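You operate a simulated robot arm through the tools that you are given. There is no shell and no other tool.

You run a simulated robot arm. Do the job below in one go: nothing can be reset, and whatever is moved stays where it is left.

## Task
Make breadcrumbs from the two bread chunks by the grinder and tip them into the small white bowl.
Fine: push the bread down with the pusher, grind it all on to the tray, put pusher and tray on the island, spill nothing.

It is judged by the outcome, as a careful person would: the job done as asked, and still so three seconds after it is handed in. It fails if anything else is knocked over, pushed out of place, dropped, spilled or broken.

## Robot
A 6-joint arm with a two-finger gripper, fixed in place. Base frame: the origin is on the floor under the middle of its stand, x ahead of it, y to its left, z up; the work surface is at about z = 930. Lengths are in mm, angles in rad, forces in N, time in s.
It reaches about 1417 mm from its shoulder. Its first joint turns from -2.897 to 2.897 rad. Payload 3.43 kg.
Tool frame: the origin (TCP) lies between the finger pads and is the grasp point; the fingertips stand 20 mm ahead of it; z points along the fingers, y is the line along which they close. The gripper opens to 190 mm; its body begins 248 mm behind the TCP.
Orientation is that of the tool frame in the base frame, as a unit quaternion [w, x, y, z]. With the fingers straight down and closing along the base's y, the tool's x points along the base's -x, its y along +y and its z along -z.

## Interface
- The arm moves only by the tool arm_command. Its argument "moves" is a list of rows, each a list of 7 numbers: the shift along the base's x, y, z in mm, then the turn, a rotation vector about the base's x, y, z in degrees, then the closure, from 0 (fully open) to 1 (shut). In form: [[dx, dy, dz, rx, ry, rz, fingers], ...]. A call has 1 to 20 rows; each row is the pose to reach, as a shift and turn from the pose commanded when the call began. Each row takes 0.2 s and may step no farther than 50 mm and 0.15 rad from the row before; otherwise, or with a gripper value out of range, the whole call is refused. Where a pose cannot be reached the arm comes as near as it can. A force on the tool above 40 N (or 10 N above the force at the start of the call, whichever is more), or a blocked arm, ends the call early, and 0.2 s more pass. Each finger travels about 153 mm/s and halts on what it meets, pressing with about 43 N; the grip force reading is that of the motor and also rises with nothing between the fingers. The clock runs only during rows and for 0.2 s after the last one: add rows that repeat a pose to give the fingers time. The reply holds the time, the measured pose of the TCP, the force on the tool along the base axes, the opening and the grip force, in the units named above and with some noise, with the torque about the TCP (base axes, N m) and any sound that the robot's microphone picked up.
- Cameras (640 x 400 px; columns grow to the right, rows downward): "scene" is fixed at [221.4, 650.6, 1714.5]; the picture's right is [-0.73, -0.69, 0.00], its down [-0.45, 0.47, -0.76] and it looks along [0.52, -0.55, -0.65] (base axes); focal length 249 px, centre (320, 200). "wrist" rides on the gripper at [70, -8, -288] in the tool frame; the picture's right is [0.12, 0.99, 0.00], its down [-0.96, 0.12, -0.25] and it looks along [-0.25, 0.03, 0.97] (tool axes); focal length 261 px, centre (320, 200). There is no depth. A picture from a camera that has moved, and an enlarged one, comes with that camera's place and axes in the base frame and with its lens.
- get_image(camera): a new picture of that camera. The clock stands still meanwhile.
- slide_trunk(by): moves the trunk up (or, below 0, down) by that many mm; the arm rides with it, the base frame stays. It gives what a move gives, with no picture.
- enlarge(camera, box): a new picture of the part [left, top, right, bottom] of that camera's present view, enlarged. The clock stands still meanwhile.
- finish_job(): hands the job in; it is judged then, once.

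Places have to be worked out from the pictures, the camera data and where the tool is seen. Open the gripper and draw the arm clear of the work before you hand the job in, unless the task says otherwise.

The tools are called as name(argument=value, ...) on one line, values as JSON. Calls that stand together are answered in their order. arm_command: Moves the arm, as the interface text tells. Its arguments: {"type":"object","properties":{"moves":{"type":"array"}},"required":["moves"]} The other tools are called the same way: slide_trunk (by) moves the trunk up or down; get_image (camera) takes a picture; enlarge (camera, box) takes an enlarged picture of a part of a camera's view; finish_job () hands the job in.

At the start:

```text
clock: 0.0
eef_pos: [598.6, -72.1, 1483.0]
tool_rot: [0.001, -0.001, 1.0, 0.0]
wrist_force: [-0.6, -0.4, -0.9]
torque: [0.0, -0.02, -0.02]
gripper_width: 190.0
grip_force: 0.1
trunk travel left (down, up): [-375.0, 65.0]
```

scene: 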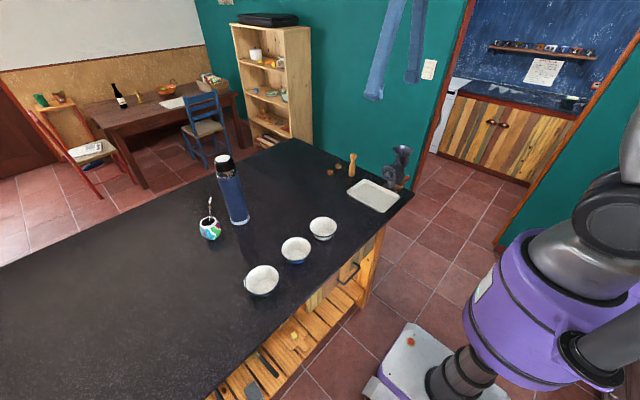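
wrist: 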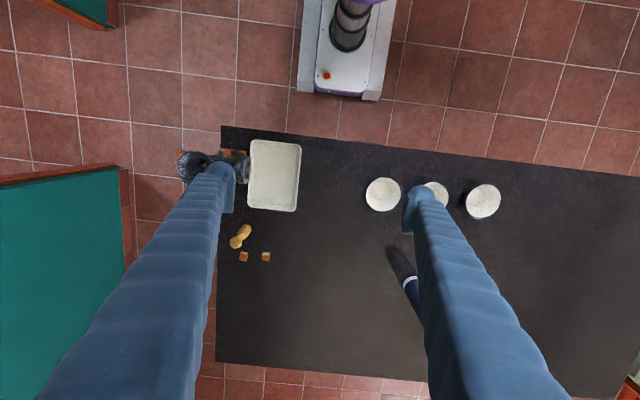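

The scene camera shows the grinder clamped at the island's far corner, with the tray, the pusher, two bread chunks and three bowls nearby. I'll enlarge the key areas before moving.

enlarge(camera="scene", box=[310, 130, 430, 220])

enlarge(camera="scene", box=[190, 150, 350, 310])

enlarge(camera="wrist", box=[160, 110, 320, 280])

enlarge(camera="wrist", box=[340, 150, 520, 320])

```text
4.44 times, centred on (370, 175) of scene
camera zoom: at [221.4, 650.6, 1714.5], right [-0.73, -0.69, 0.0], down [-0.45, 0.47, -0.76], along [0.52, -0.55, -0.65], focal length 1105 px, centre (98, 311)
```

zoom: 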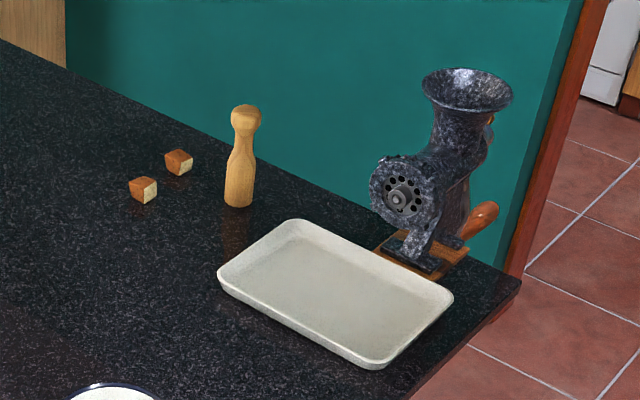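

```text
2.50 times, centred on (270, 230) of scene
camera zoom: at [221.4, 650.6, 1714.5], right [-0.73, -0.69, 0.0], down [-0.45, 0.47, -0.76], along [0.52, -0.55, -0.65], focal length 622 px, centre (445, 125)
```

zoom: 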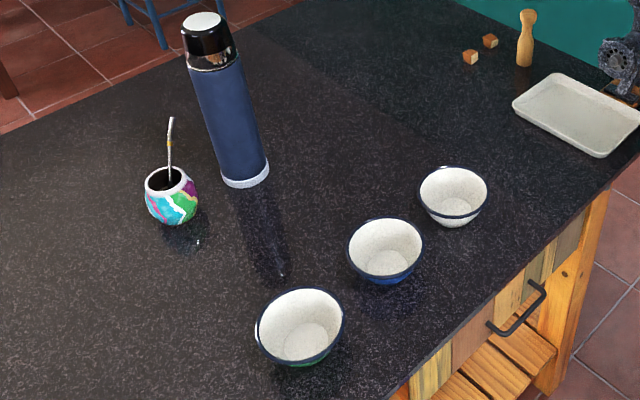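

```text
2.35 times, centred on (240, 195) of wrist
camera zoom: at [526.8, -79.6, 1770.3], right [-0.12, 0.99, 0.0], down [0.96, 0.12, 0.25], along [0.25, 0.03, -0.97], focal length 613 px, centre (508, 212)
```

zoom: 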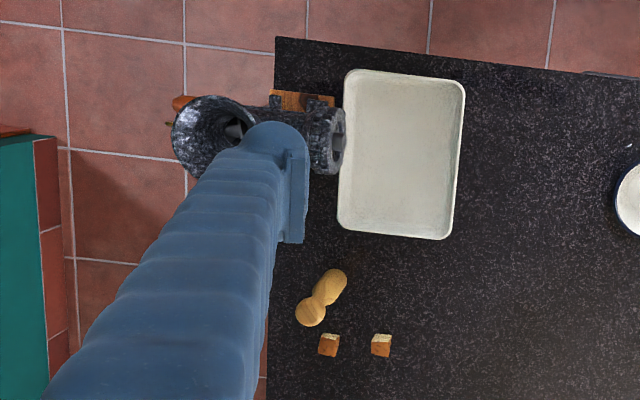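

```text
2.35 times, centred on (430, 235) of wrist
camera zoom: at [526.8, -79.6, 1770.3], right [-0.12, 0.99, 0.0], down [0.96, 0.12, 0.25], along [0.25, 0.03, -0.97], focal length 613 px, centre (61, 118)
```

zoom: 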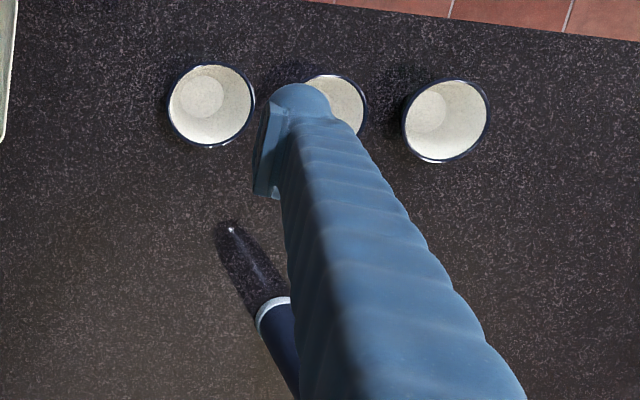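

From the two views I triangulate the hopper rim at about (649, -373, 1133), the tray centre at about (680, -209), and the island's end edge at y≈-384. The crank handle hangs low behind the grinder, near (652, -530, 885). I'll move above the crank side to see it better.

arm_command(moves=[[-4, -45, -14, 0, 0, 0, 0], [-8, -90, -28, 0, 0, 0, 0], [-12, -135, -42, 0, 0, 0, 0], [-16, -180, -56, 0, 0, 0, 0], [-20, -225, -70, 0, 0, 0, 0], [-24, -270, -84, 0, 0, 0, 0], [-28, -315, -98, 0, 0, 0, 0], [-34, -360, -112, 0, 0, 0, 0], [-40, -405, -126, 0, 0, 0, 0]])

get_image(camera="wrist")

```text
clock: 2.0
eef_pos: [560.1, -479.5, 1357.4]
tool_rot: [0.0, -0.001, 1.0, 0.001]
wrist_force: [-0.8, -0.8, -0.6]
torque: [0.13, 0.02, -0.01]
gripper_width: 190.2
grip_force: 0.0
trunk travel left (down, up): [-375.0, 65.0]
```

```text
taken
camera wrist: at [487.0, -486.7, 1644.2], right [-0.12, 0.99, 0.0], down [0.96, 0.12, 0.25], along [0.24, 0.03, -0.97], focal length 261 px, centre (320, 200)
```

wrist: 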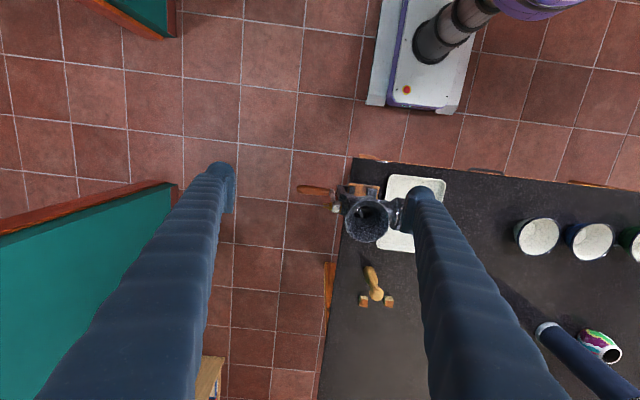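

enlarge(camera="wrist", box=[280, 140, 440, 320])

enlarge(camera="scene", box=[370, 130, 420, 200])

```text
2.22 times, centred on (360, 230) of wrist
camera zoom: at [487.0, -486.7, 1644.2], right [-0.12, 0.99, 0.0], down [0.96, 0.12, 0.25], along [0.24, 0.03, -0.97], focal length 579 px, centre (231, 133)
```

zoom: 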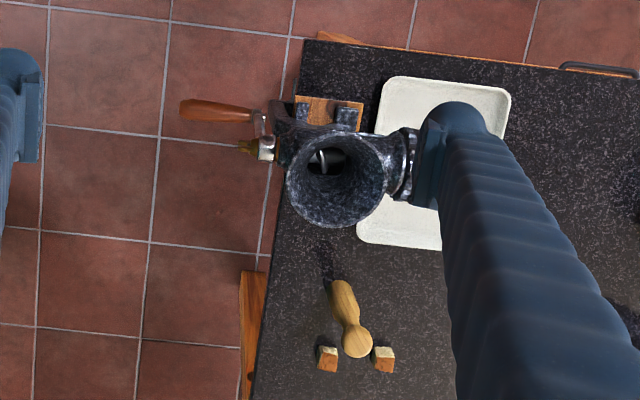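

```text
5.71 times, centred on (395, 165) of scene
camera zoom: at [221.4, 650.6, 1714.5], right [-0.73, -0.69, 0.0], down [-0.45, 0.47, -0.76], along [0.52, -0.55, -0.65], focal length 1421 px, centre (-109, 400)
```

zoom: 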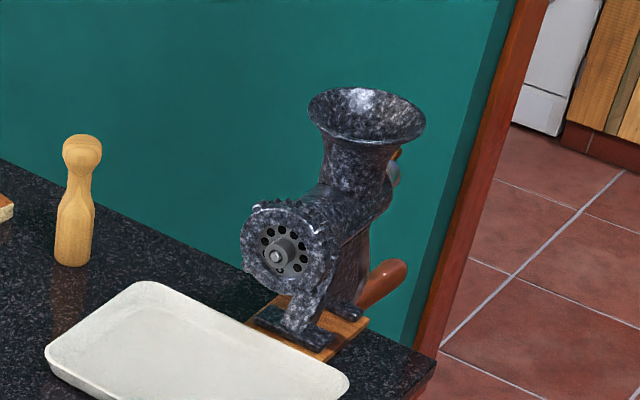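

The crank hangs straight down: its handle runs along y from about -438 to -532 at x≈650, z≈885, and the shaft axis is near z≈1032. The bread chunks are at about (967,-291) and (960,-214), and the pusher stands at (870,-290). I'll turn the gripper 90° so it closes along x, and fly to above the chunks.

arm_command(moves=[[33, 16, -8, 0, 0, 7.5, 0], [66, 32, -16, 0, 0, 15, 0], [99, 48, -24, 0, 0, 22.5, 0], [132, 64, -32, 0, 0, 30, 0], [165, 80, -40, 0, 0, 37.5, 0], [198, 96, -48, 0, 0, 45, 0], [231, 112, -56, 0, 0, 52.5, 0], [264, 128, -64, 0, 0, 60, 0], [297, 144, -72, 0, 0, 67.5, 0], [330, 160, -80, 0, 0, 75, 0], [363, 176, -88, 0, 0, 82.5, 0], [398, 188, -96, 0, 0, 90, 0]])

get_image(camera="wrist")

get_image(camera="scene")

```text
clock: 4.6
eef_pos: [955.0, -287.6, 1257.6]
tool_rot: [0.002, 0.708, -0.706, -0.002]
wrist_force: [0.7, 0.0, 0.4]
torque: [0.0, 0.29, -0.01]
gripper_width: 190.1
grip_force: 0.0
out of reach, approached as far as the arm can: row 12
trunk travel left (down, up): [-375.0, 65.0]
```

```text
taken
camera wrist: at [962.7, -356.6, 1544.2], right [-0.99, -0.12, 0.01], down [-0.12, 0.96, 0.25], along [-0.04, 0.25, -0.97], focal length 261 px, centre (320, 200)
```

wrist: 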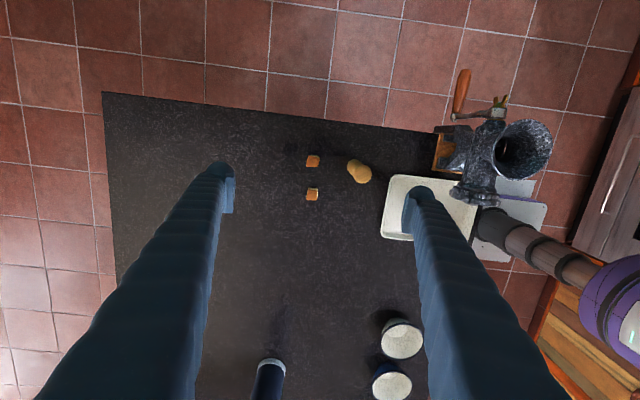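

```text
taken
```

scene: 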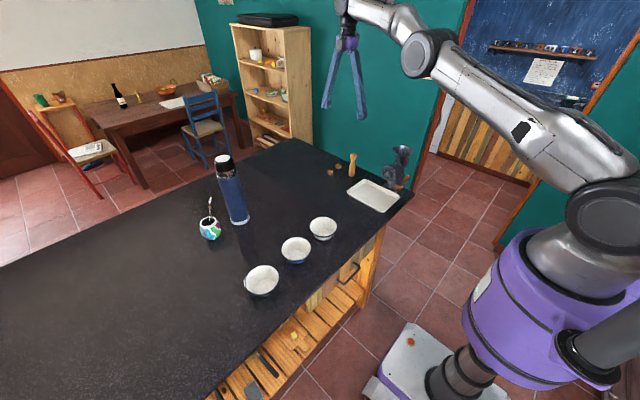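

The chunks project to about (965,-291) and (956,-214), matching my earlier figures. I'll zoom in for their orientation and the finger shape before descending.

enlarge(camera="wrist", box=[270, 130, 390, 220])

enlarge(camera="wrist", box=[370, 60, 570, 250])

enlarge(camera="scene", box=[300, 0, 460, 130])

```text
4.44 times, centred on (330, 175) of wrist
camera zoom: at [962.7, -356.6, 1544.2], right [-0.99, -0.12, 0.01], down [-0.12, 0.96, 0.25], along [-0.04, 0.25, -0.97], focal length 1158 px, centre (276, 311)
```

zoom: 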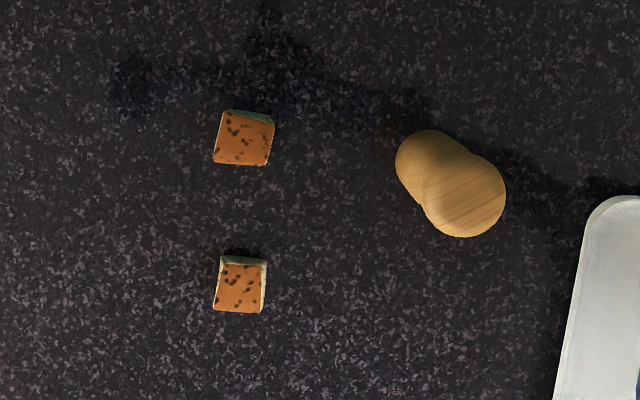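

```text
2.11 times, centred on (470, 155) of wrist
camera zoom: at [962.7, -356.6, 1544.2], right [-0.99, -0.12, 0.01], down [-0.12, 0.96, 0.25], along [-0.04, 0.25, -0.97], focal length 549 px, centre (4, 295)
```

zoom: 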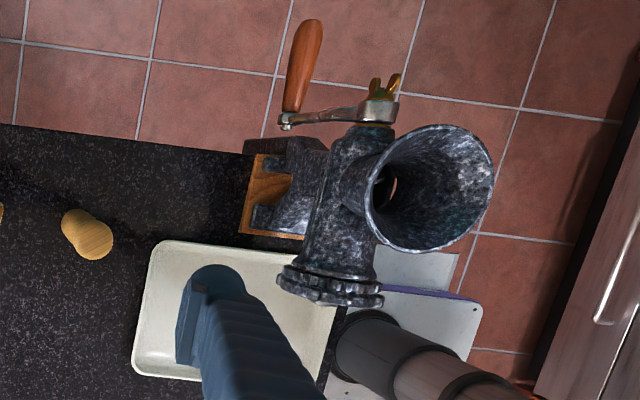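

```text
3.08 times, centred on (380, 65) of scene
camera zoom: at [221.4, 650.6, 1714.5], right [-0.73, -0.69, 0.0], down [-0.45, 0.47, -0.76], along [0.52, -0.55, -0.65], focal length 765 px, centre (135, 615)
```

zoom: 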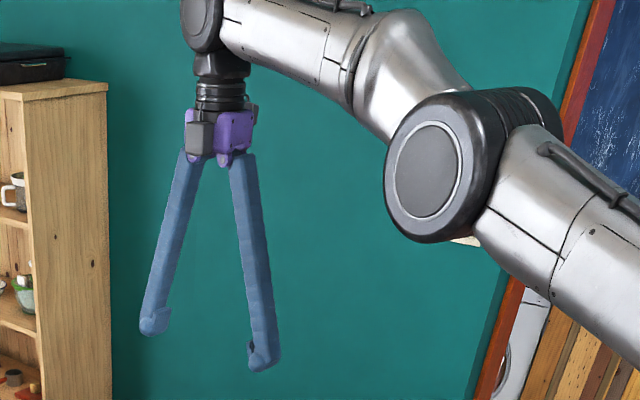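

The chunks are about 26 mm cubes, nearly square to the base axes. I'll descend over chunk 1, narrowing the fingers to about 55 mm so they clear the pusher, and check before the last bit.

arm_command(moves=[[2, 0, -45, 0, 0, 0, 0.3], [4, 0, -90, 0, 0, 0, 0.6], [6, 0, -135, 0, 0, 0, 0.7], [7, 0, -180, 0, 0, 0, 0.7], [7, 0, -225, 0, 0, 0, 0.7], [7, 0, -225, 0, 0, 0, 0.7]])

get_image(camera="wrist")

enlarge(camera="scene", box=[290, 90, 430, 210])

```text
clock: 6.0
eef_pos: [958.9, -287.3, 1034.5]
tool_rot: [0.0, 0.708, -0.706, 0.0]
wrist_force: [-1.0, 0.6, 0.6]
torque: [0.02, -0.04, 0.0]
gripper_width: 57.1
grip_force: 0.0
trunk travel left (down, up): [-375.0, 65.0]
```

```text
taken
camera wrist: at [964.8, -355.9, 1321.8], right [-0.99, -0.12, 0.0], down [-0.12, 0.96, 0.25], along [-0.03, 0.25, -0.97], focal length 261 px, centre (320, 200)
```

wrist: 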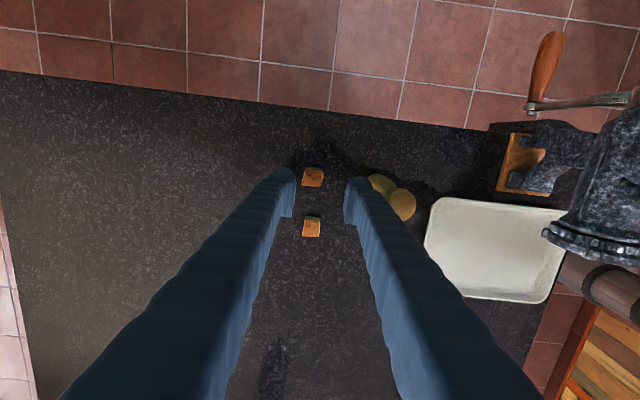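

```text
3.33 times, centred on (360, 150) of scene
camera zoom: at [221.4, 650.6, 1714.5], right [-0.73, -0.69, 0.0], down [-0.45, 0.47, -0.76], along [0.52, -0.55, -0.65], focal length 829 px, centre (187, 367)
```

zoom: 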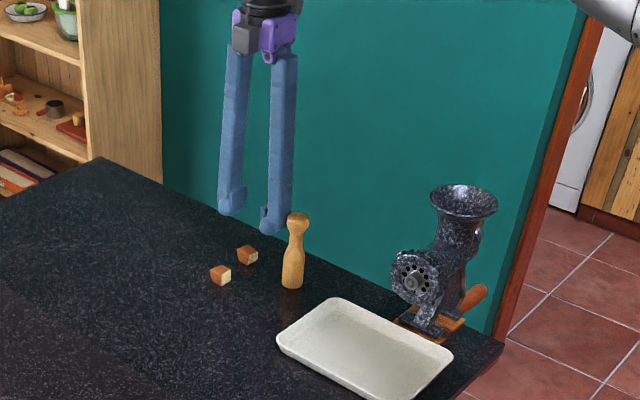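

Chunk 1 sits at about (966.5,-291.5), roughly 8 mm further in +x than the tool axis. I'll shift, descend to z≈955 and close on it.

arm_command(moves=[[4, -2, -25, 0, 0, 0, 0.7], [7, -4, -52, 0, 0, 0, 0.7], [7, -4, -79, 0, 0, 0, 0.7], [7, -4, -79, 0, 0, 0, 0.7], [7, -4, -79, 0, 0, 0, 0.9], [7, -4, -79, 0, 0, 0, 0.92], [7, -4, -79, 0, 0, 0, 0.92]])

get_image(camera="wrist")

enlarge(camera="scene", box=[290, 90, 430, 210])

```text
clock: 7.6
eef_pos: [965.1, -291.0, 956.2]
tool_rot: [0.0, 0.708, -0.706, 0.0]
wrist_force: [0.6, 0.4, 1.2]
torque: [-0.03, 0.0, 0.01]
gripper_width: 25.0
grip_force: 43.2
trunk travel left (down, up): [-375.0, 65.0]
```

```text
taken
camera wrist: at [972.7, -360.2, 1242.4], right [-0.99, -0.12, 0.0], down [-0.12, 0.96, 0.25], along [-0.03, 0.25, -0.97], focal length 261 px, centre (320, 200)
```

wrist: 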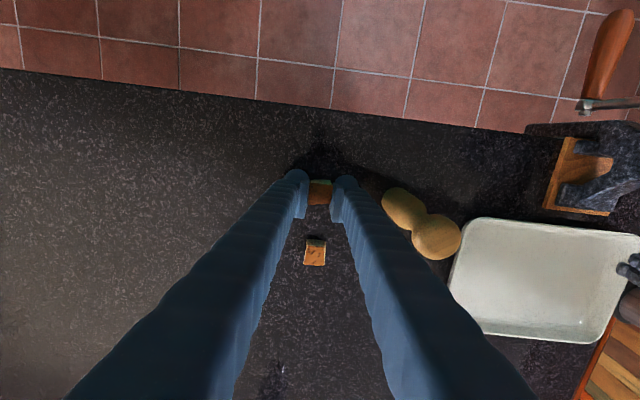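

```text
3.33 times, centred on (360, 150) of scene
camera zoom: at [221.4, 650.6, 1714.5], right [-0.73, -0.69, 0.0], down [-0.45, 0.47, -0.76], along [0.52, -0.55, -0.65], focal length 829 px, centre (187, 367)
```

zoom: 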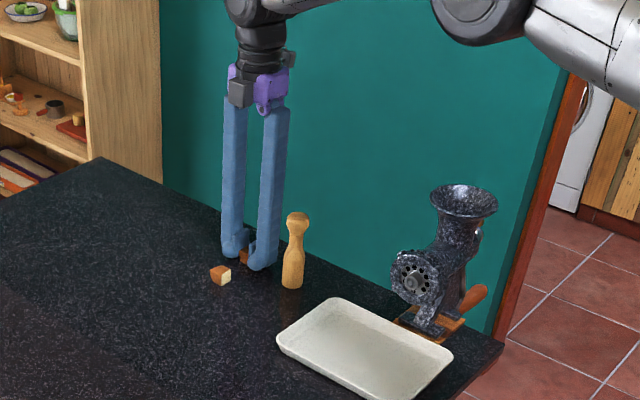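

Chunk 1 is held firmly (25 mm, 43 N). I'll lift straight up well clear of the pusher, then go across to above the hopper.

arm_command(moves=[[0, 0, 0, 0, 0, 0, 0.92], [0, 0, 40, 0, 0, 0, 0.92], [0, 0, 85, 0, 0, 0, 0.92], [0, 0, 130, 0, 0, 0, 0.92], [-10, 0, 175, 0, 0, 0, 0.92], [-40, -8, 212, 0, 0, 0, 0.92], [-80, -18, 235, 0, 0, 0, 0.92], [-125, -30, 250, 0, 0, 0, 0.92], [-172, -42, 255, 0, 0, 0, 0.92], [-218, -54, 255, 0, 0, 0, 0.92], [-264, -68, 255, 0, 0, 0, 0.92], [-316, -82, 255, 0, 0, 0, 0.92]])

get_image(camera="wrist")

get_image(camera="scene")

```text
refused: row 12 steps farther than a row can; nothing moved
```

```text
taken
camera wrist: at [972.7, -360.2, 1242.4], right [-0.99, -0.12, 0.0], down [-0.12, 0.96, 0.25], along [-0.03, 0.25, -0.97], focal length 261 px, centre (320, 200)
```

wrist: 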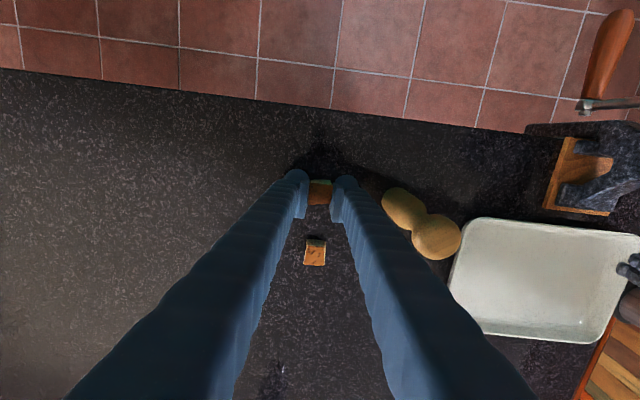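

```text
taken
```

scene: 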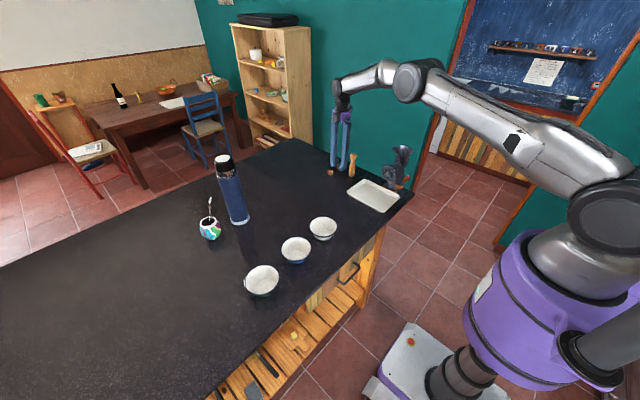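

The last row's step was too long, so nothing moved and the chunk is still held. I'm sending the same path with one more row.

arm_command(moves=[[0, 0, 0, 0, 0, 0, 0.92], [0, 0, 40, 0, 0, 0, 0.92], [0, 0, 85, 0, 0, 0, 0.92], [0, 0, 130, 0, 0, 0, 0.92], [-10, 0, 175, 0, 0, 0, 0.92], [-40, -8, 212, 0, 0, 0, 0.92], [-80, -18, 235, 0, 0, 0, 0.92], [-120, -30, 250, 0, 0, 0, 0.92], [-160, -42, 255, 0, 0, 0, 0.92], [-200, -54, 255, 0, 0, 0, 0.92], [-240, -64, 255, 0, 0, 0, 0.92], [-280, -74, 255, 0, 0, 0, 0.92], [-316, -82, 255, 0, 0, 0, 0.92], [-316, -82, 255, 0, 0, 0, 0.92]])

get_image(camera="wrist")

get_image(camera="scene")

```text
clock: 10.6
eef_pos: [649.6, -375.2, 1209.8]
tool_rot: [0.001, 0.708, -0.707, 0.0]
wrist_force: [0.6, -0.7, 0.7]
torque: [0.01, 0.03, -0.03]
gripper_width: 24.6
grip_force: 42.5
trunk travel left (down, up): [-375.0, 65.0]
```

```text
taken
camera wrist: at [657.1, -443.3, 1497.3], right [-0.99, -0.12, 0.0], down [-0.12, 0.96, 0.25], along [-0.03, 0.25, -0.97], focal length 261 px, centre (320, 200)
```

wrist: 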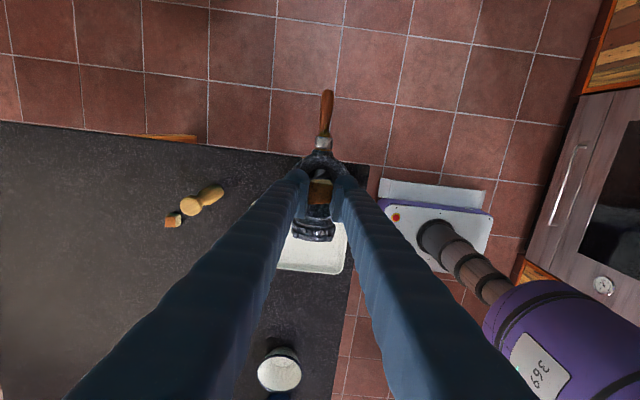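

```text
taken
```

scene: 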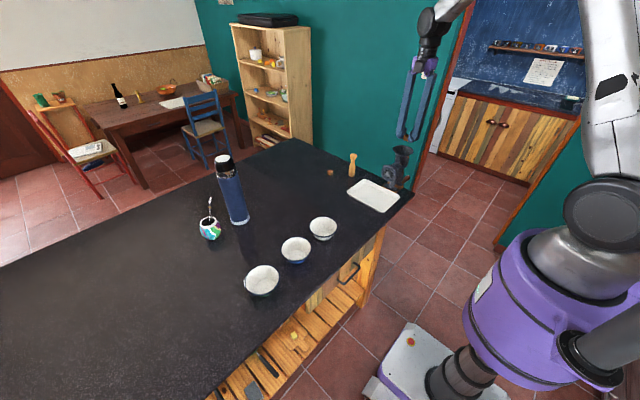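

enlarge(camera="wrist", box=[260, 90, 380, 290])

enlarge(camera="scene", box=[370, 90, 450, 200])

```text
2.00 times, centred on (320, 190) of wrist
camera zoom: at [657.1, -443.3, 1497.3], right [-0.99, -0.12, 0.0], down [-0.12, 0.96, 0.25], along [-0.03, 0.25, -0.97], focal length 521 px, centre (320, 220)
```

zoom: 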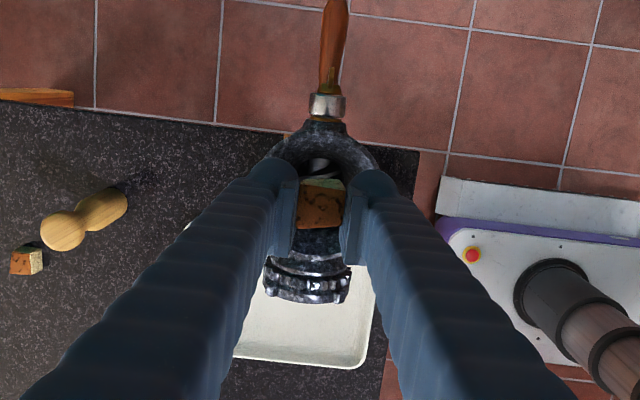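

```text
3.64 times, centred on (410, 145) of scene
camera zoom: at [221.4, 650.6, 1714.5], right [-0.73, -0.69, 0.0], down [-0.45, 0.47, -0.76], along [0.52, -0.55, -0.65], focal length 904 px, centre (-7, 400)
```

zoom: 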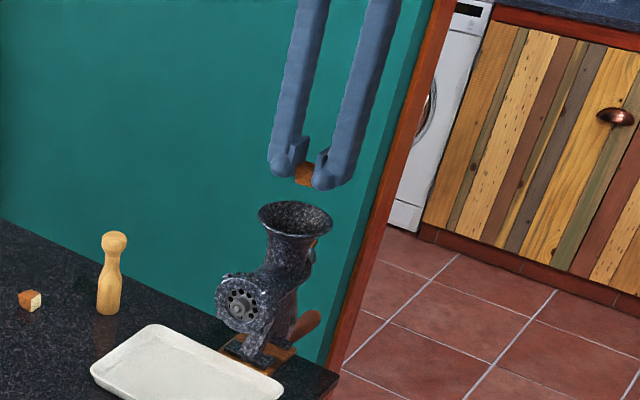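

The hopper rim centre measures about (650,-376,1134), right under the tool. I'll lower until the fingertips are just above the rim and release the chunk.

arm_command(moves=[[0, -1, -25, 0, 0, 0, 0.92], [0, -1, -50, 0, 0, 0, 0.92], [0, -1, -50, 0, 0, 0, 0.92], [0, -1, -50, 0, 0, 0, 0.72], [0, -1, -50, 0, 0, 0, 0.72], [0, -1, -50, 0, 0, 0, 0.72]])

enlarge(camera="wrist", box=[260, 90, 380, 290])

enlarge(camera="scene", box=[370, 90, 450, 200])

```text
clock: 12.0
eef_pos: [650.5, -374.5, 1161.7]
tool_rot: [0.0, 0.708, -0.706, 0.0]
wrist_force: [0.4, -0.7, 0.2]
torque: [0.0, 0.02, 0.0]
gripper_width: 53.4
grip_force: 0.0
trunk travel left (down, up): [-375.0, 65.0]
```

```text
2.00 times, centred on (320, 190) of wrist
camera zoom: at [657.2, -444.6, 1448.1], right [-0.99, -0.12, 0.0], down [-0.12, 0.96, 0.25], along [-0.03, 0.25, -0.97], focal length 521 px, centre (320, 220)
```

zoom: 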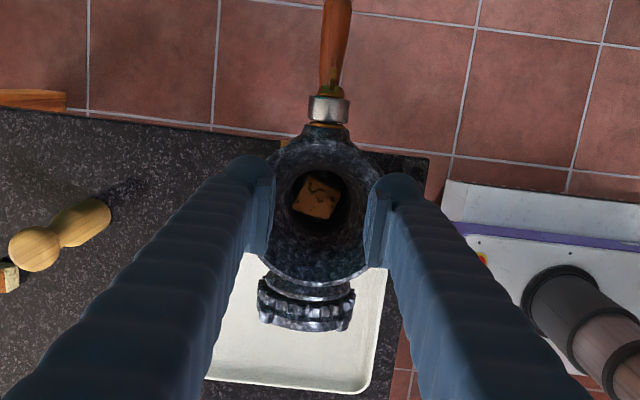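

```text
3.64 times, centred on (410, 145) of scene
camera zoom: at [221.4, 650.6, 1714.5], right [-0.73, -0.69, 0.0], down [-0.45, 0.47, -0.76], along [0.52, -0.55, -0.65], focal length 904 px, centre (-7, 400)
```

zoom: 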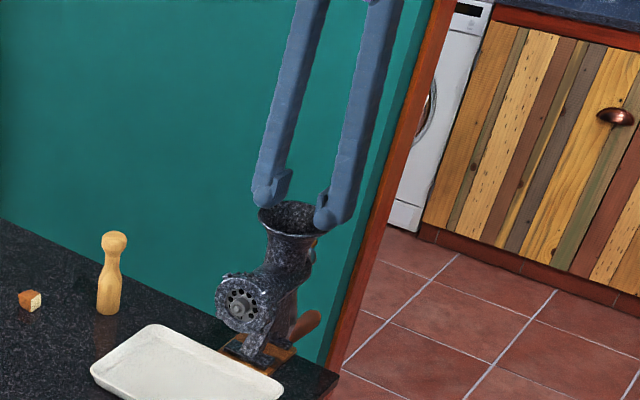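

Chunk 1 is in the hopper throat. Next I'll go for chunk 2 at about (957,-214), crossing well above the pusher, and stop high over it to check.

arm_command(moves=[[0, 0, 40, 0, 0, 0, 0.72], [35, 18, 55, 0, 0, 0, 0.72], [75, 39, 55, 0, 0, 0, 0.72], [115, 60, 55, 0, 0, 0, 0.72], [155, 81, 55, 0, 0, 0, 0.72], [195, 102, 50, 0, 0, 0, 0.72], [235, 123, 40, 0, 0, 0, 0.72], [272, 142, 20, 0, 0, 0, 0.72], [300, 158, -10, 0, 0, 0, 0.72], [307, 160, -50, 0, 0, 0, 0.71], [307, 160, -95, 0, 0, 0, 0.71], [307, 160, -125, 0, 0, 0, 0.71], [307, 160, -125, 0, 0, 0, 0.71]])

get_image(camera="wrist")

```text
clock: 14.8
eef_pos: [957.0, -215.4, 1035.4]
tool_rot: [0.0, -0.707, 0.707, 0.0]
wrist_force: [0.0, -0.6, 0.9]
torque: [0.03, -0.01, -0.01]
gripper_width: 54.9
grip_force: 0.1
trunk travel left (down, up): [-375.0, 65.0]
```

```text
taken
camera wrist: at [963.1, -284.0, 1322.0], right [-0.99, -0.12, 0.0], down [-0.12, 0.96, 0.25], along [-0.03, 0.25, -0.97], focal length 261 px, centre (320, 200)
```

wrist: 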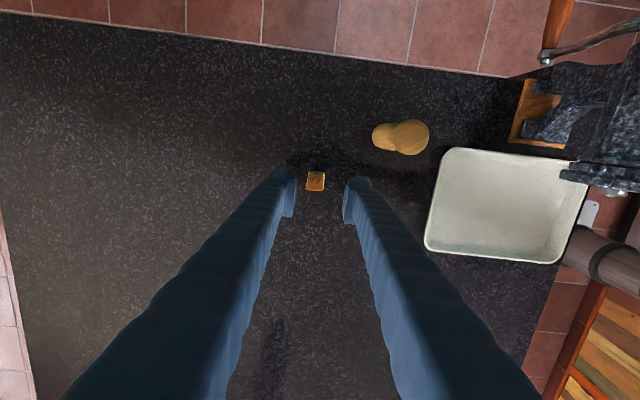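

Chunk 2 is at about (960,-214), a few mm off the tool axis. I'll descend and grip it as before.

arm_command(moves=[[2, 1, -25, 0, 0, 0, 0.71], [4, 1, -52, 0, 0, 0, 0.71], [4, 1, -79, 0, 0, 0, 0.71], [4, 1, -79, 0, 0, 0, 0.71], [4, 1, -79, 0, 0, 0, 0.9], [4, 1, -79, 0, 0, 0, 0.92], [4, 1, -79, 0, 0, 0, 0.92]])

get_image(camera="wrist")

```text
clock: 16.4
eef_pos: [959.9, -212.9, 957.8]
tool_rot: [0.0, 0.708, -0.706, 0.001]
wrist_force: [-1.4, 1.2, 5.0]
torque: [-0.01, -0.02, 0.0]
gripper_width: 22.5
grip_force: 43.3
trunk travel left (down, up): [-375.0, 65.0]
```

```text
taken
camera wrist: at [966.9, -282.1, 1244.0], right [-0.99, -0.12, 0.0], down [-0.12, 0.96, 0.25], along [-0.03, 0.25, -0.97], focal length 261 px, centre (320, 200)
```

wrist: 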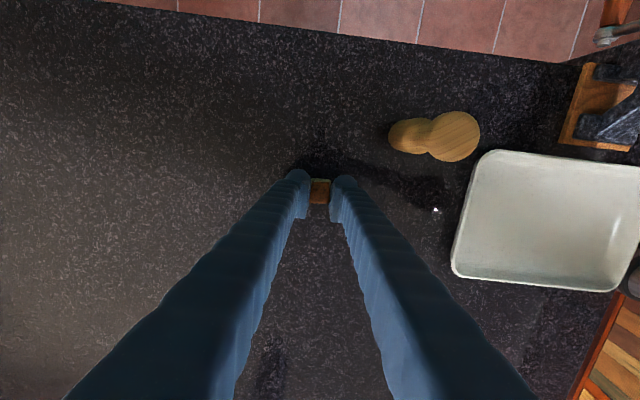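

Chunk 2 is gripped (22.5 mm). I'll lift it and carry it back over the hopper, clear of the pusher.

arm_command(moves=[[0, 0, 0, 0, 0, 0, 0.92], [0, 0, 40, 0, 0, 0, 0.92], [0, 0, 85, 0, 0, 0, 0.92], [0, 0, 130, 0, 0, 0, 0.92], [-8, -4, 175, 0, 0, 0, 0.92], [-35, -18, 210, 0, 0, 0, 0.92], [-72, -37, 232, 0, 0, 0, 0.92], [-110, -57, 248, 0, 0, 0, 0.92], [-150, -78, 254, 0, 0, 0, 0.92], [-190, -98, 255, 0, 0, 0, 0.92], [-230, -119, 255, 0, 0, 0, 0.92], [-270, -140, 252, 0, 0, 0, 0.92], [-310, -160, 250, 0, 0, 0, 0.92], [-310, -160, 250, 0, 0, 0, 0.92]])

enlarge(camera="wrist", box=[260, 90, 380, 290])

enlarge(camera="scene", box=[370, 90, 450, 200])

```text
clock: 19.4
eef_pos: [651.6, -373.9, 1207.1]
tool_rot: [0.001, 0.707, -0.707, 0.0]
wrist_force: [0.1, 0.2, -0.2]
torque: [-0.02, 0.07, -0.01]
gripper_width: 22.1
grip_force: 43.1
trunk travel left (down, up): [-375.0, 65.0]
```

```text
2.00 times, centred on (320, 190) of wrist
camera zoom: at [658.9, -443.3, 1493.1], right [-0.99, -0.12, 0.0], down [-0.12, 0.96, 0.25], along [-0.03, 0.25, -0.97], focal length 521 px, centre (320, 220)
```

zoom: 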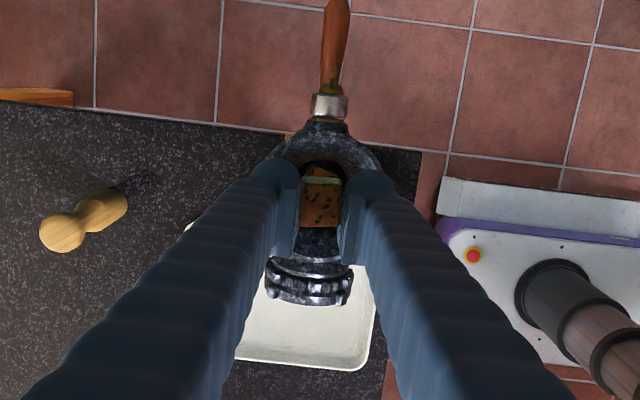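

```text
3.64 times, centred on (410, 145) of scene
camera zoom: at [221.4, 650.6, 1714.5], right [-0.73, -0.69, 0.0], down [-0.45, 0.47, -0.76], along [0.52, -0.55, -0.65], focal length 904 px, centre (-7, 400)
```

zoom: 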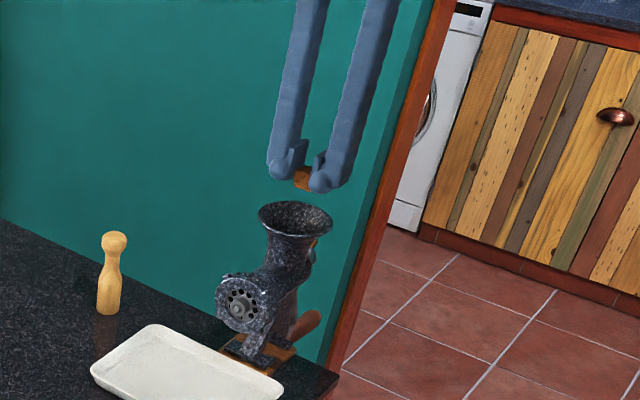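

The tool is over the hopper again with chunk 2. I'll lower to just above the rim and release it.

arm_command(moves=[[-1, 2, -24, 0, 0, 0, 0.92], [-2, 2, -47, 0, 0, 0, 0.92], [-2, 2, -47, 0, 0, 0, 0.92], [-2, 2, -47, 0, 0, 0, 0.72], [-2, 2, -47, 0, 0, 0, 0.72], [-2, 2, -47, 0, 0, 0, 0.72]])

enlarge(camera="wrist", box=[260, 90, 380, 290])

```text
clock: 20.8
eef_pos: [650.0, -371.6, 1159.8]
tool_rot: [0.0, 0.708, -0.706, 0.0]
wrist_force: [0.5, 0.4, -0.6]
torque: [-0.02, 0.02, -0.02]
gripper_width: 52.9
grip_force: 0.2
trunk travel left (down, up): [-375.0, 65.0]
```

```text
2.00 times, centred on (320, 190) of wrist
camera zoom: at [656.4, -441.5, 1446.3], right [-0.99, -0.12, 0.0], down [-0.12, 0.96, 0.25], along [-0.03, 0.25, -0.97], focal length 521 px, centre (320, 220)
```

zoom: 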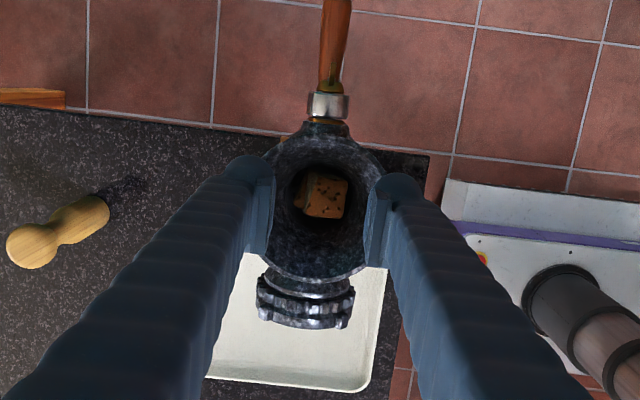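

Both chunks are in the throat. Next comes the pusher: I'll fly to above it, near (867,-289), with the fingers open to about 85 mm and take a look.

arm_command(moves=[[0, 0, 40, 0, 0, 0, 0.7], [40, 15, 50, 0, 0, 0, 0.6], [80, 30, 50, 0, 0, 0, 0.55], [122, 46, 45, 0, 0, 0, 0.55], [164, 62, 30, 0, 0, 0, 0.55], [200, 75, 10, 0, 0, 0, 0.55], [217, 82, -20, 0, 0, 0, 0.55], [217, 82, -20, 0, 0, 0, 0.55]])

get_image(camera="wrist")

enlarge(camera="scene", box=[310, 90, 430, 200])

```text
clock: 22.6
eef_pos: [864.9, -290.2, 1139.3]
tool_rot: [0.0, -0.707, 0.707, 0.0]
wrist_force: [0.2, 0.8, -0.3]
torque: [0.04, -0.05, -0.02]
gripper_width: 85.2
grip_force: 0.1
trunk travel left (down, up): [-375.0, 65.0]
```

```text
taken
camera wrist: at [872.8, -358.7, 1426.5], right [-0.99, -0.12, 0.0], down [-0.12, 0.96, 0.25], along [-0.03, 0.25, -0.97], focal length 261 px, centre (320, 200)
```

wrist: 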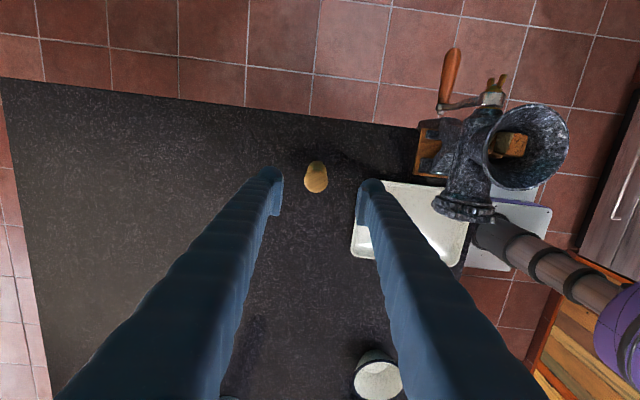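

```text
3.64 times, centred on (370, 145) of scene
camera zoom: at [221.4, 650.6, 1714.5], right [-0.73, -0.69, 0.0], down [-0.45, 0.47, -0.76], along [0.52, -0.55, -0.65], focal length 904 px, centre (138, 400)
```

zoom: 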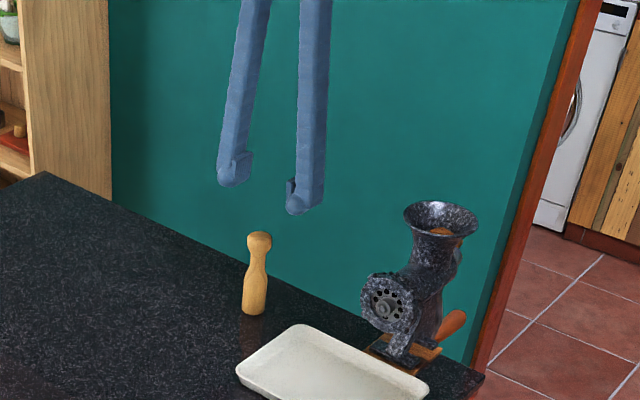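

I'll zoom in on the pusher head to centre the grip.

enlarge(camera="wrist", box=[260, 140, 380, 240])

enlarge(camera="wrist", box=[410, 40, 600, 230])

enlarge(camera="scene", box=[335, 145, 375, 180])

```text
4.00 times, centred on (320, 190) of wrist
camera zoom: at [872.8, -358.7, 1426.5], right [-0.99, -0.12, 0.0], down [-0.12, 0.96, 0.25], along [-0.03, 0.25, -0.97], focal length 1043 px, centre (320, 240)
```

zoom: 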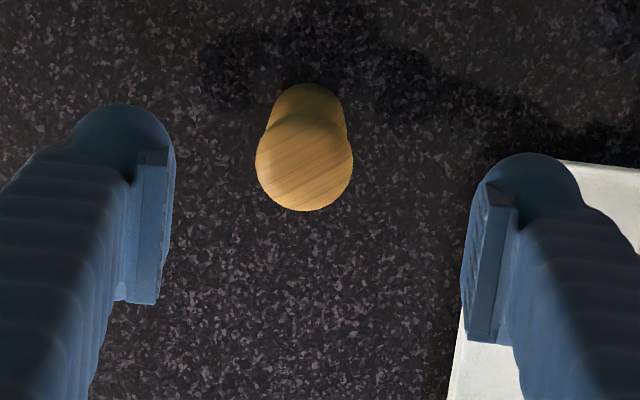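

```text
2.11 times, centred on (505, 135) of wrist
camera zoom: at [872.8, -358.7, 1426.5], right [-0.99, -0.12, 0.0], down [-0.12, 0.96, 0.25], along [-0.03, 0.25, -0.97], focal length 549 px, centre (-70, 337)
```

zoom: 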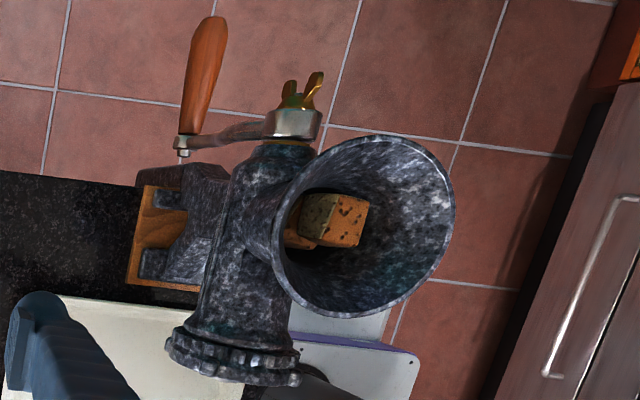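

```text
11.43 times, centred on (355, 162) of scene
camera zoom: at [221.4, 650.6, 1714.5], right [-0.73, -0.69, 0.0], down [-0.45, 0.47, -0.76], along [0.52, -0.55, -0.65], focal length 2842 px, centre (-80, 629)
```

zoom: 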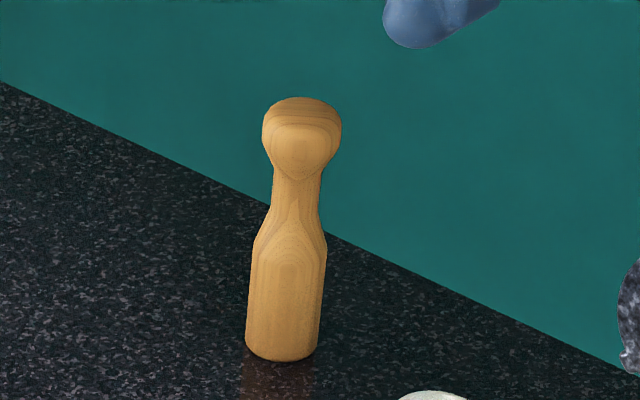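

The pusher's axis is at about (870,-288), with its head's widest part near z≈1040 (head 37 mm, body 36 mm). I'll descend and grip the head.

arm_command(moves=[[3, 1, -35, 0, 0, 0, 0.55], [5, 2, -70, 0, 0, 0, 0.55], [5, 2, -98, 0, 0, 0, 0.55], [5, 2, -98, 0, 0, 0, 0.65], [5, 2, -98, 0, 0, 0, 0.75], [5, 2, -98, 0, 0, 0, 0.88], [5, 2, -98, 0, 0, 0, 0.9], [5, 2, -98, 0, 0, 0, 0.9]])

enlarge(camera="wrist", box=[260, 140, 380, 240])

enlarge(camera="scene", box=[325, 125, 385, 180])

```text
clock: 24.4
eef_pos: [870.1, -287.6, 1040.3]
tool_rot: [0.001, 0.708, -0.706, -0.001]
wrist_force: [0.6, 0.4, 0.0]
torque: [-0.03, 0.02, 0.01]
gripper_width: 31.5
grip_force: 42.9
trunk travel left (down, up): [-375.0, 65.0]
```

```text
4.00 times, centred on (320, 190) of wrist
camera zoom: at [878.3, -356.2, 1328.5], right [-0.99, -0.12, 0.0], down [-0.12, 0.96, 0.25], along [-0.03, 0.25, -0.97], focal length 1043 px, centre (320, 240)
```

zoom: 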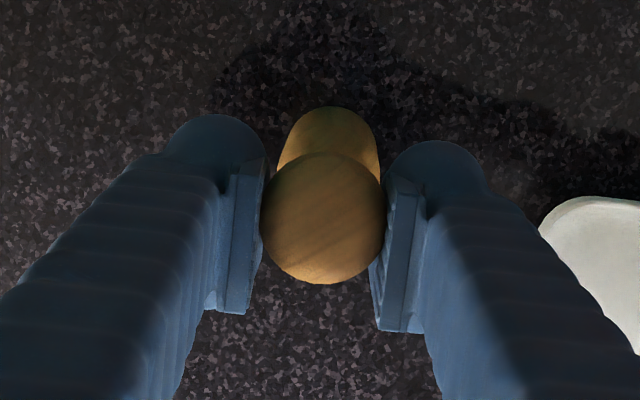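

```text
7.27 times, centred on (355, 152) of scene
camera zoom: at [221.4, 650.6, 1714.5], right [-0.73, -0.69, 0.0], down [-0.45, 0.47, -0.76], along [0.52, -0.55, -0.65], focal length 1808 px, centre (66, 546)
```

zoom: 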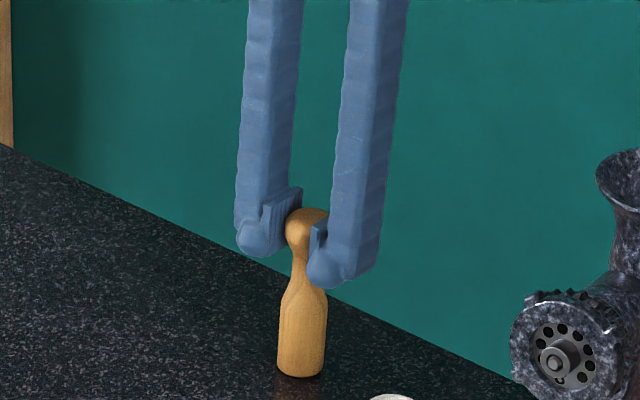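

The pusher's head is held (31.5 mm, 43 N), with its bottom about 110 mm below the TCP. I'll lift it high enough to clear the rim and carry it to above the hopper.

arm_command(moves=[[0, 0, 15, 0, 0, 0, 0.9], [0, 0, 45, 0, 0, 0, 0.9], [0, 0, 85, 0, 0, 0, 0.9], [0, 0, 125, 0, 0, 0, 0.9], [0, 0, 165, 0, 0, 0, 0.9], [-10, -4, 205, 0, 0, 0, 0.9], [-35, -13, 230, 0, 0, 0, 0.9], [-70, -27, 240, 0, 0, 0, 0.9], [-105, -40, 240, 0, 0, 0, 0.9], [-140, -54, 240, 0, 0, 0, 0.9], [-175, -67, 240, 0, 0, 0, 0.9], [-205, -78, 240, 0, 0, 0, 0.9], [-220, -83, 240, 0, 0, 0, 0.9], [-220, -83, 240, 0, 0, 0, 0.9], [-220, -83, 240, 0, 0, 0, 0.9]])

enlarge(camera="wrist", box=[260, 90, 380, 290])

enlarge(camera="scene", box=[370, 80, 450, 200])

```text
clock: 27.6
eef_pos: [651.3, -370.6, 1282.1]
tool_rot: [0.0, 0.708, -0.707, 0.0]
wrist_force: [-0.3, -0.3, -0.8]
torque: [0.02, -0.05, 0.02]
gripper_width: 31.2
grip_force: 43.0
trunk travel left (down, up): [-375.0, 65.0]
```

```text
2.00 times, centred on (320, 190) of wrist
camera zoom: at [657.7, -440.1, 1569.6], right [-0.99, -0.12, 0.0], down [-0.12, 0.96, 0.25], along [-0.03, 0.25, -0.97], focal length 521 px, centre (320, 220)
```

zoom: 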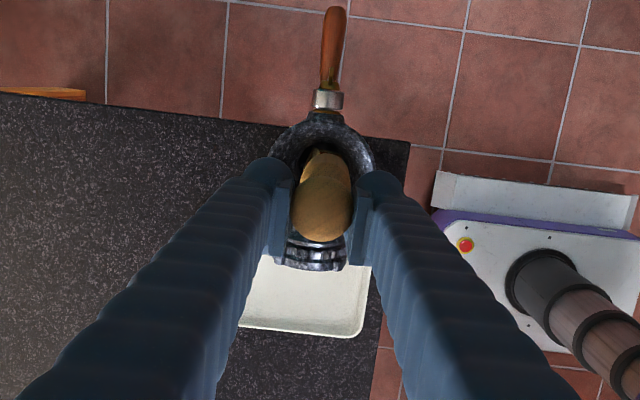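

```text
3.33 times, centred on (410, 140) of scene
camera zoom: at [221.4, 650.6, 1714.5], right [-0.73, -0.69, 0.0], down [-0.45, 0.47, -0.76], along [0.52, -0.55, -0.65], focal length 829 px, centre (20, 400)
```

zoom: 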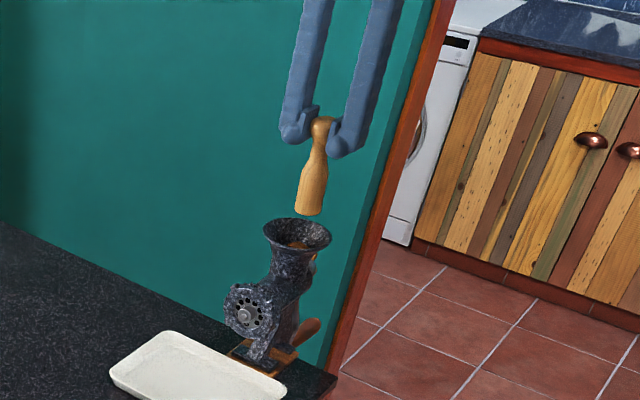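

The pusher hangs straight over the hopper. I'll lower its end into the hopper mouth in small steps, watching the force.

arm_command(moves=[[-1, 1, -20, 0, 0, 0, 0.9], [-2, 1, -40, 0, 0, 0, 0.9], [-2, 1, -55, 0, 0, 0, 0.9], [-2, 1, -65, 0, 0, 0, 0.9]])

enlarge(camera="wrist", box=[260, 90, 380, 290])

enlarge(camera="scene", box=[370, 80, 450, 200])

```text
clock: 28.6
eef_pos: [650.1, -369.9, 1213.4]
tool_rot: [-0.001, -0.707, 0.707, 0.003]
wrist_force: [1.1, -1.2, -0.8]
torque: [0.19, 0.26, 0.01]
gripper_width: 30.2
grip_force: 42.9
trunk travel left (down, up): [-375.0, 65.0]
```

```text
2.00 times, centred on (320, 190) of wrist
camera zoom: at [658.5, -440.7, 1499.3], right [-0.99, -0.12, 0.01], down [-0.11, 0.96, 0.25], along [-0.04, 0.25, -0.97], focal length 521 px, centre (320, 220)
```

zoom: 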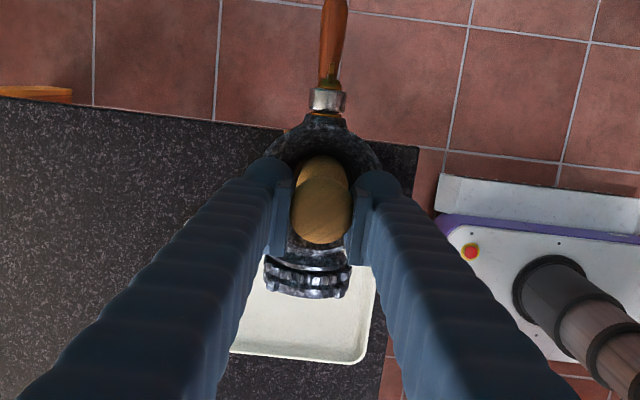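

```text
3.33 times, centred on (410, 140) of scene
camera zoom: at [221.4, 650.6, 1714.5], right [-0.73, -0.69, 0.0], down [-0.45, 0.47, -0.76], along [0.52, -0.55, -0.65], focal length 829 px, centre (20, 400)
```

zoom: 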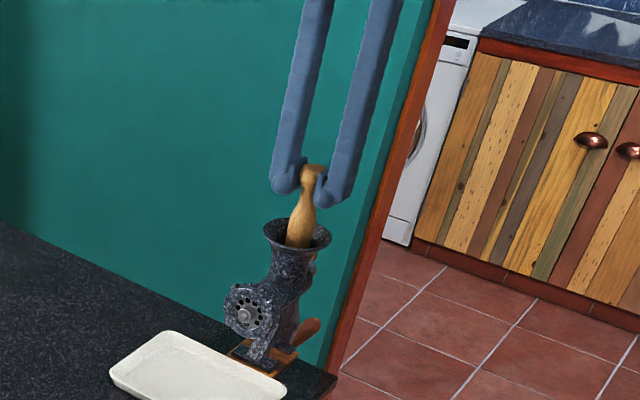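

The pusher is entering the hopper and has only light contact so far. I'll keep pressing down slowly in 8 mm steps.

arm_command(moves=[[0, 0, -8, 0, 0, 0, 0.9], [0, 0, -16, 0, 0, 0, 0.9], [0, 0, -24, 0, 0, 0, 0.9], [0, 0, -24, 0, 0, 0, 0.9]])

enlarge(camera="wrist", box=[260, 90, 380, 290])

enlarge(camera="scene", box=[370, 80, 450, 200])

```text
clock: 29.4
eef_pos: [651.5, -371.6, 1195.7]
tool_rot: [0.001, 0.708, -0.707, 0.001]
wrist_force: [-3.9, 4.0, -1.0]
torque: [0.51, 0.64, -0.07]
gripper_width: 30.3
grip_force: 42.4
trunk travel left (down, up): [-375.0, 65.0]
stopped in row 4: the force on the tool passed its limit at 42 N (the readings are from after the stop); the commanded pose is now the measured one
```

```text
2.00 times, centred on (320, 190) of wrist
camera zoom: at [658.3, -439.3, 1483.2], right [-0.99, -0.12, 0.0], down [-0.12, 0.96, 0.25], along [-0.03, 0.24, -0.97], focal length 521 px, centre (320, 220)
```

zoom: 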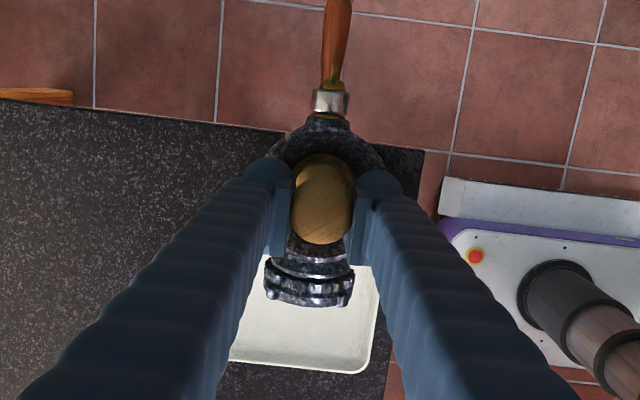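

```text
3.33 times, centred on (410, 140) of scene
camera zoom: at [221.4, 650.6, 1714.5], right [-0.73, -0.69, 0.0], down [-0.45, 0.47, -0.76], along [0.52, -0.55, -0.65], focal length 829 px, centre (20, 400)
```

zoom: 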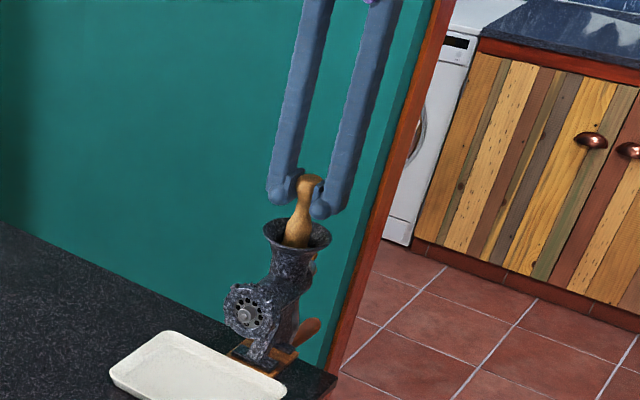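

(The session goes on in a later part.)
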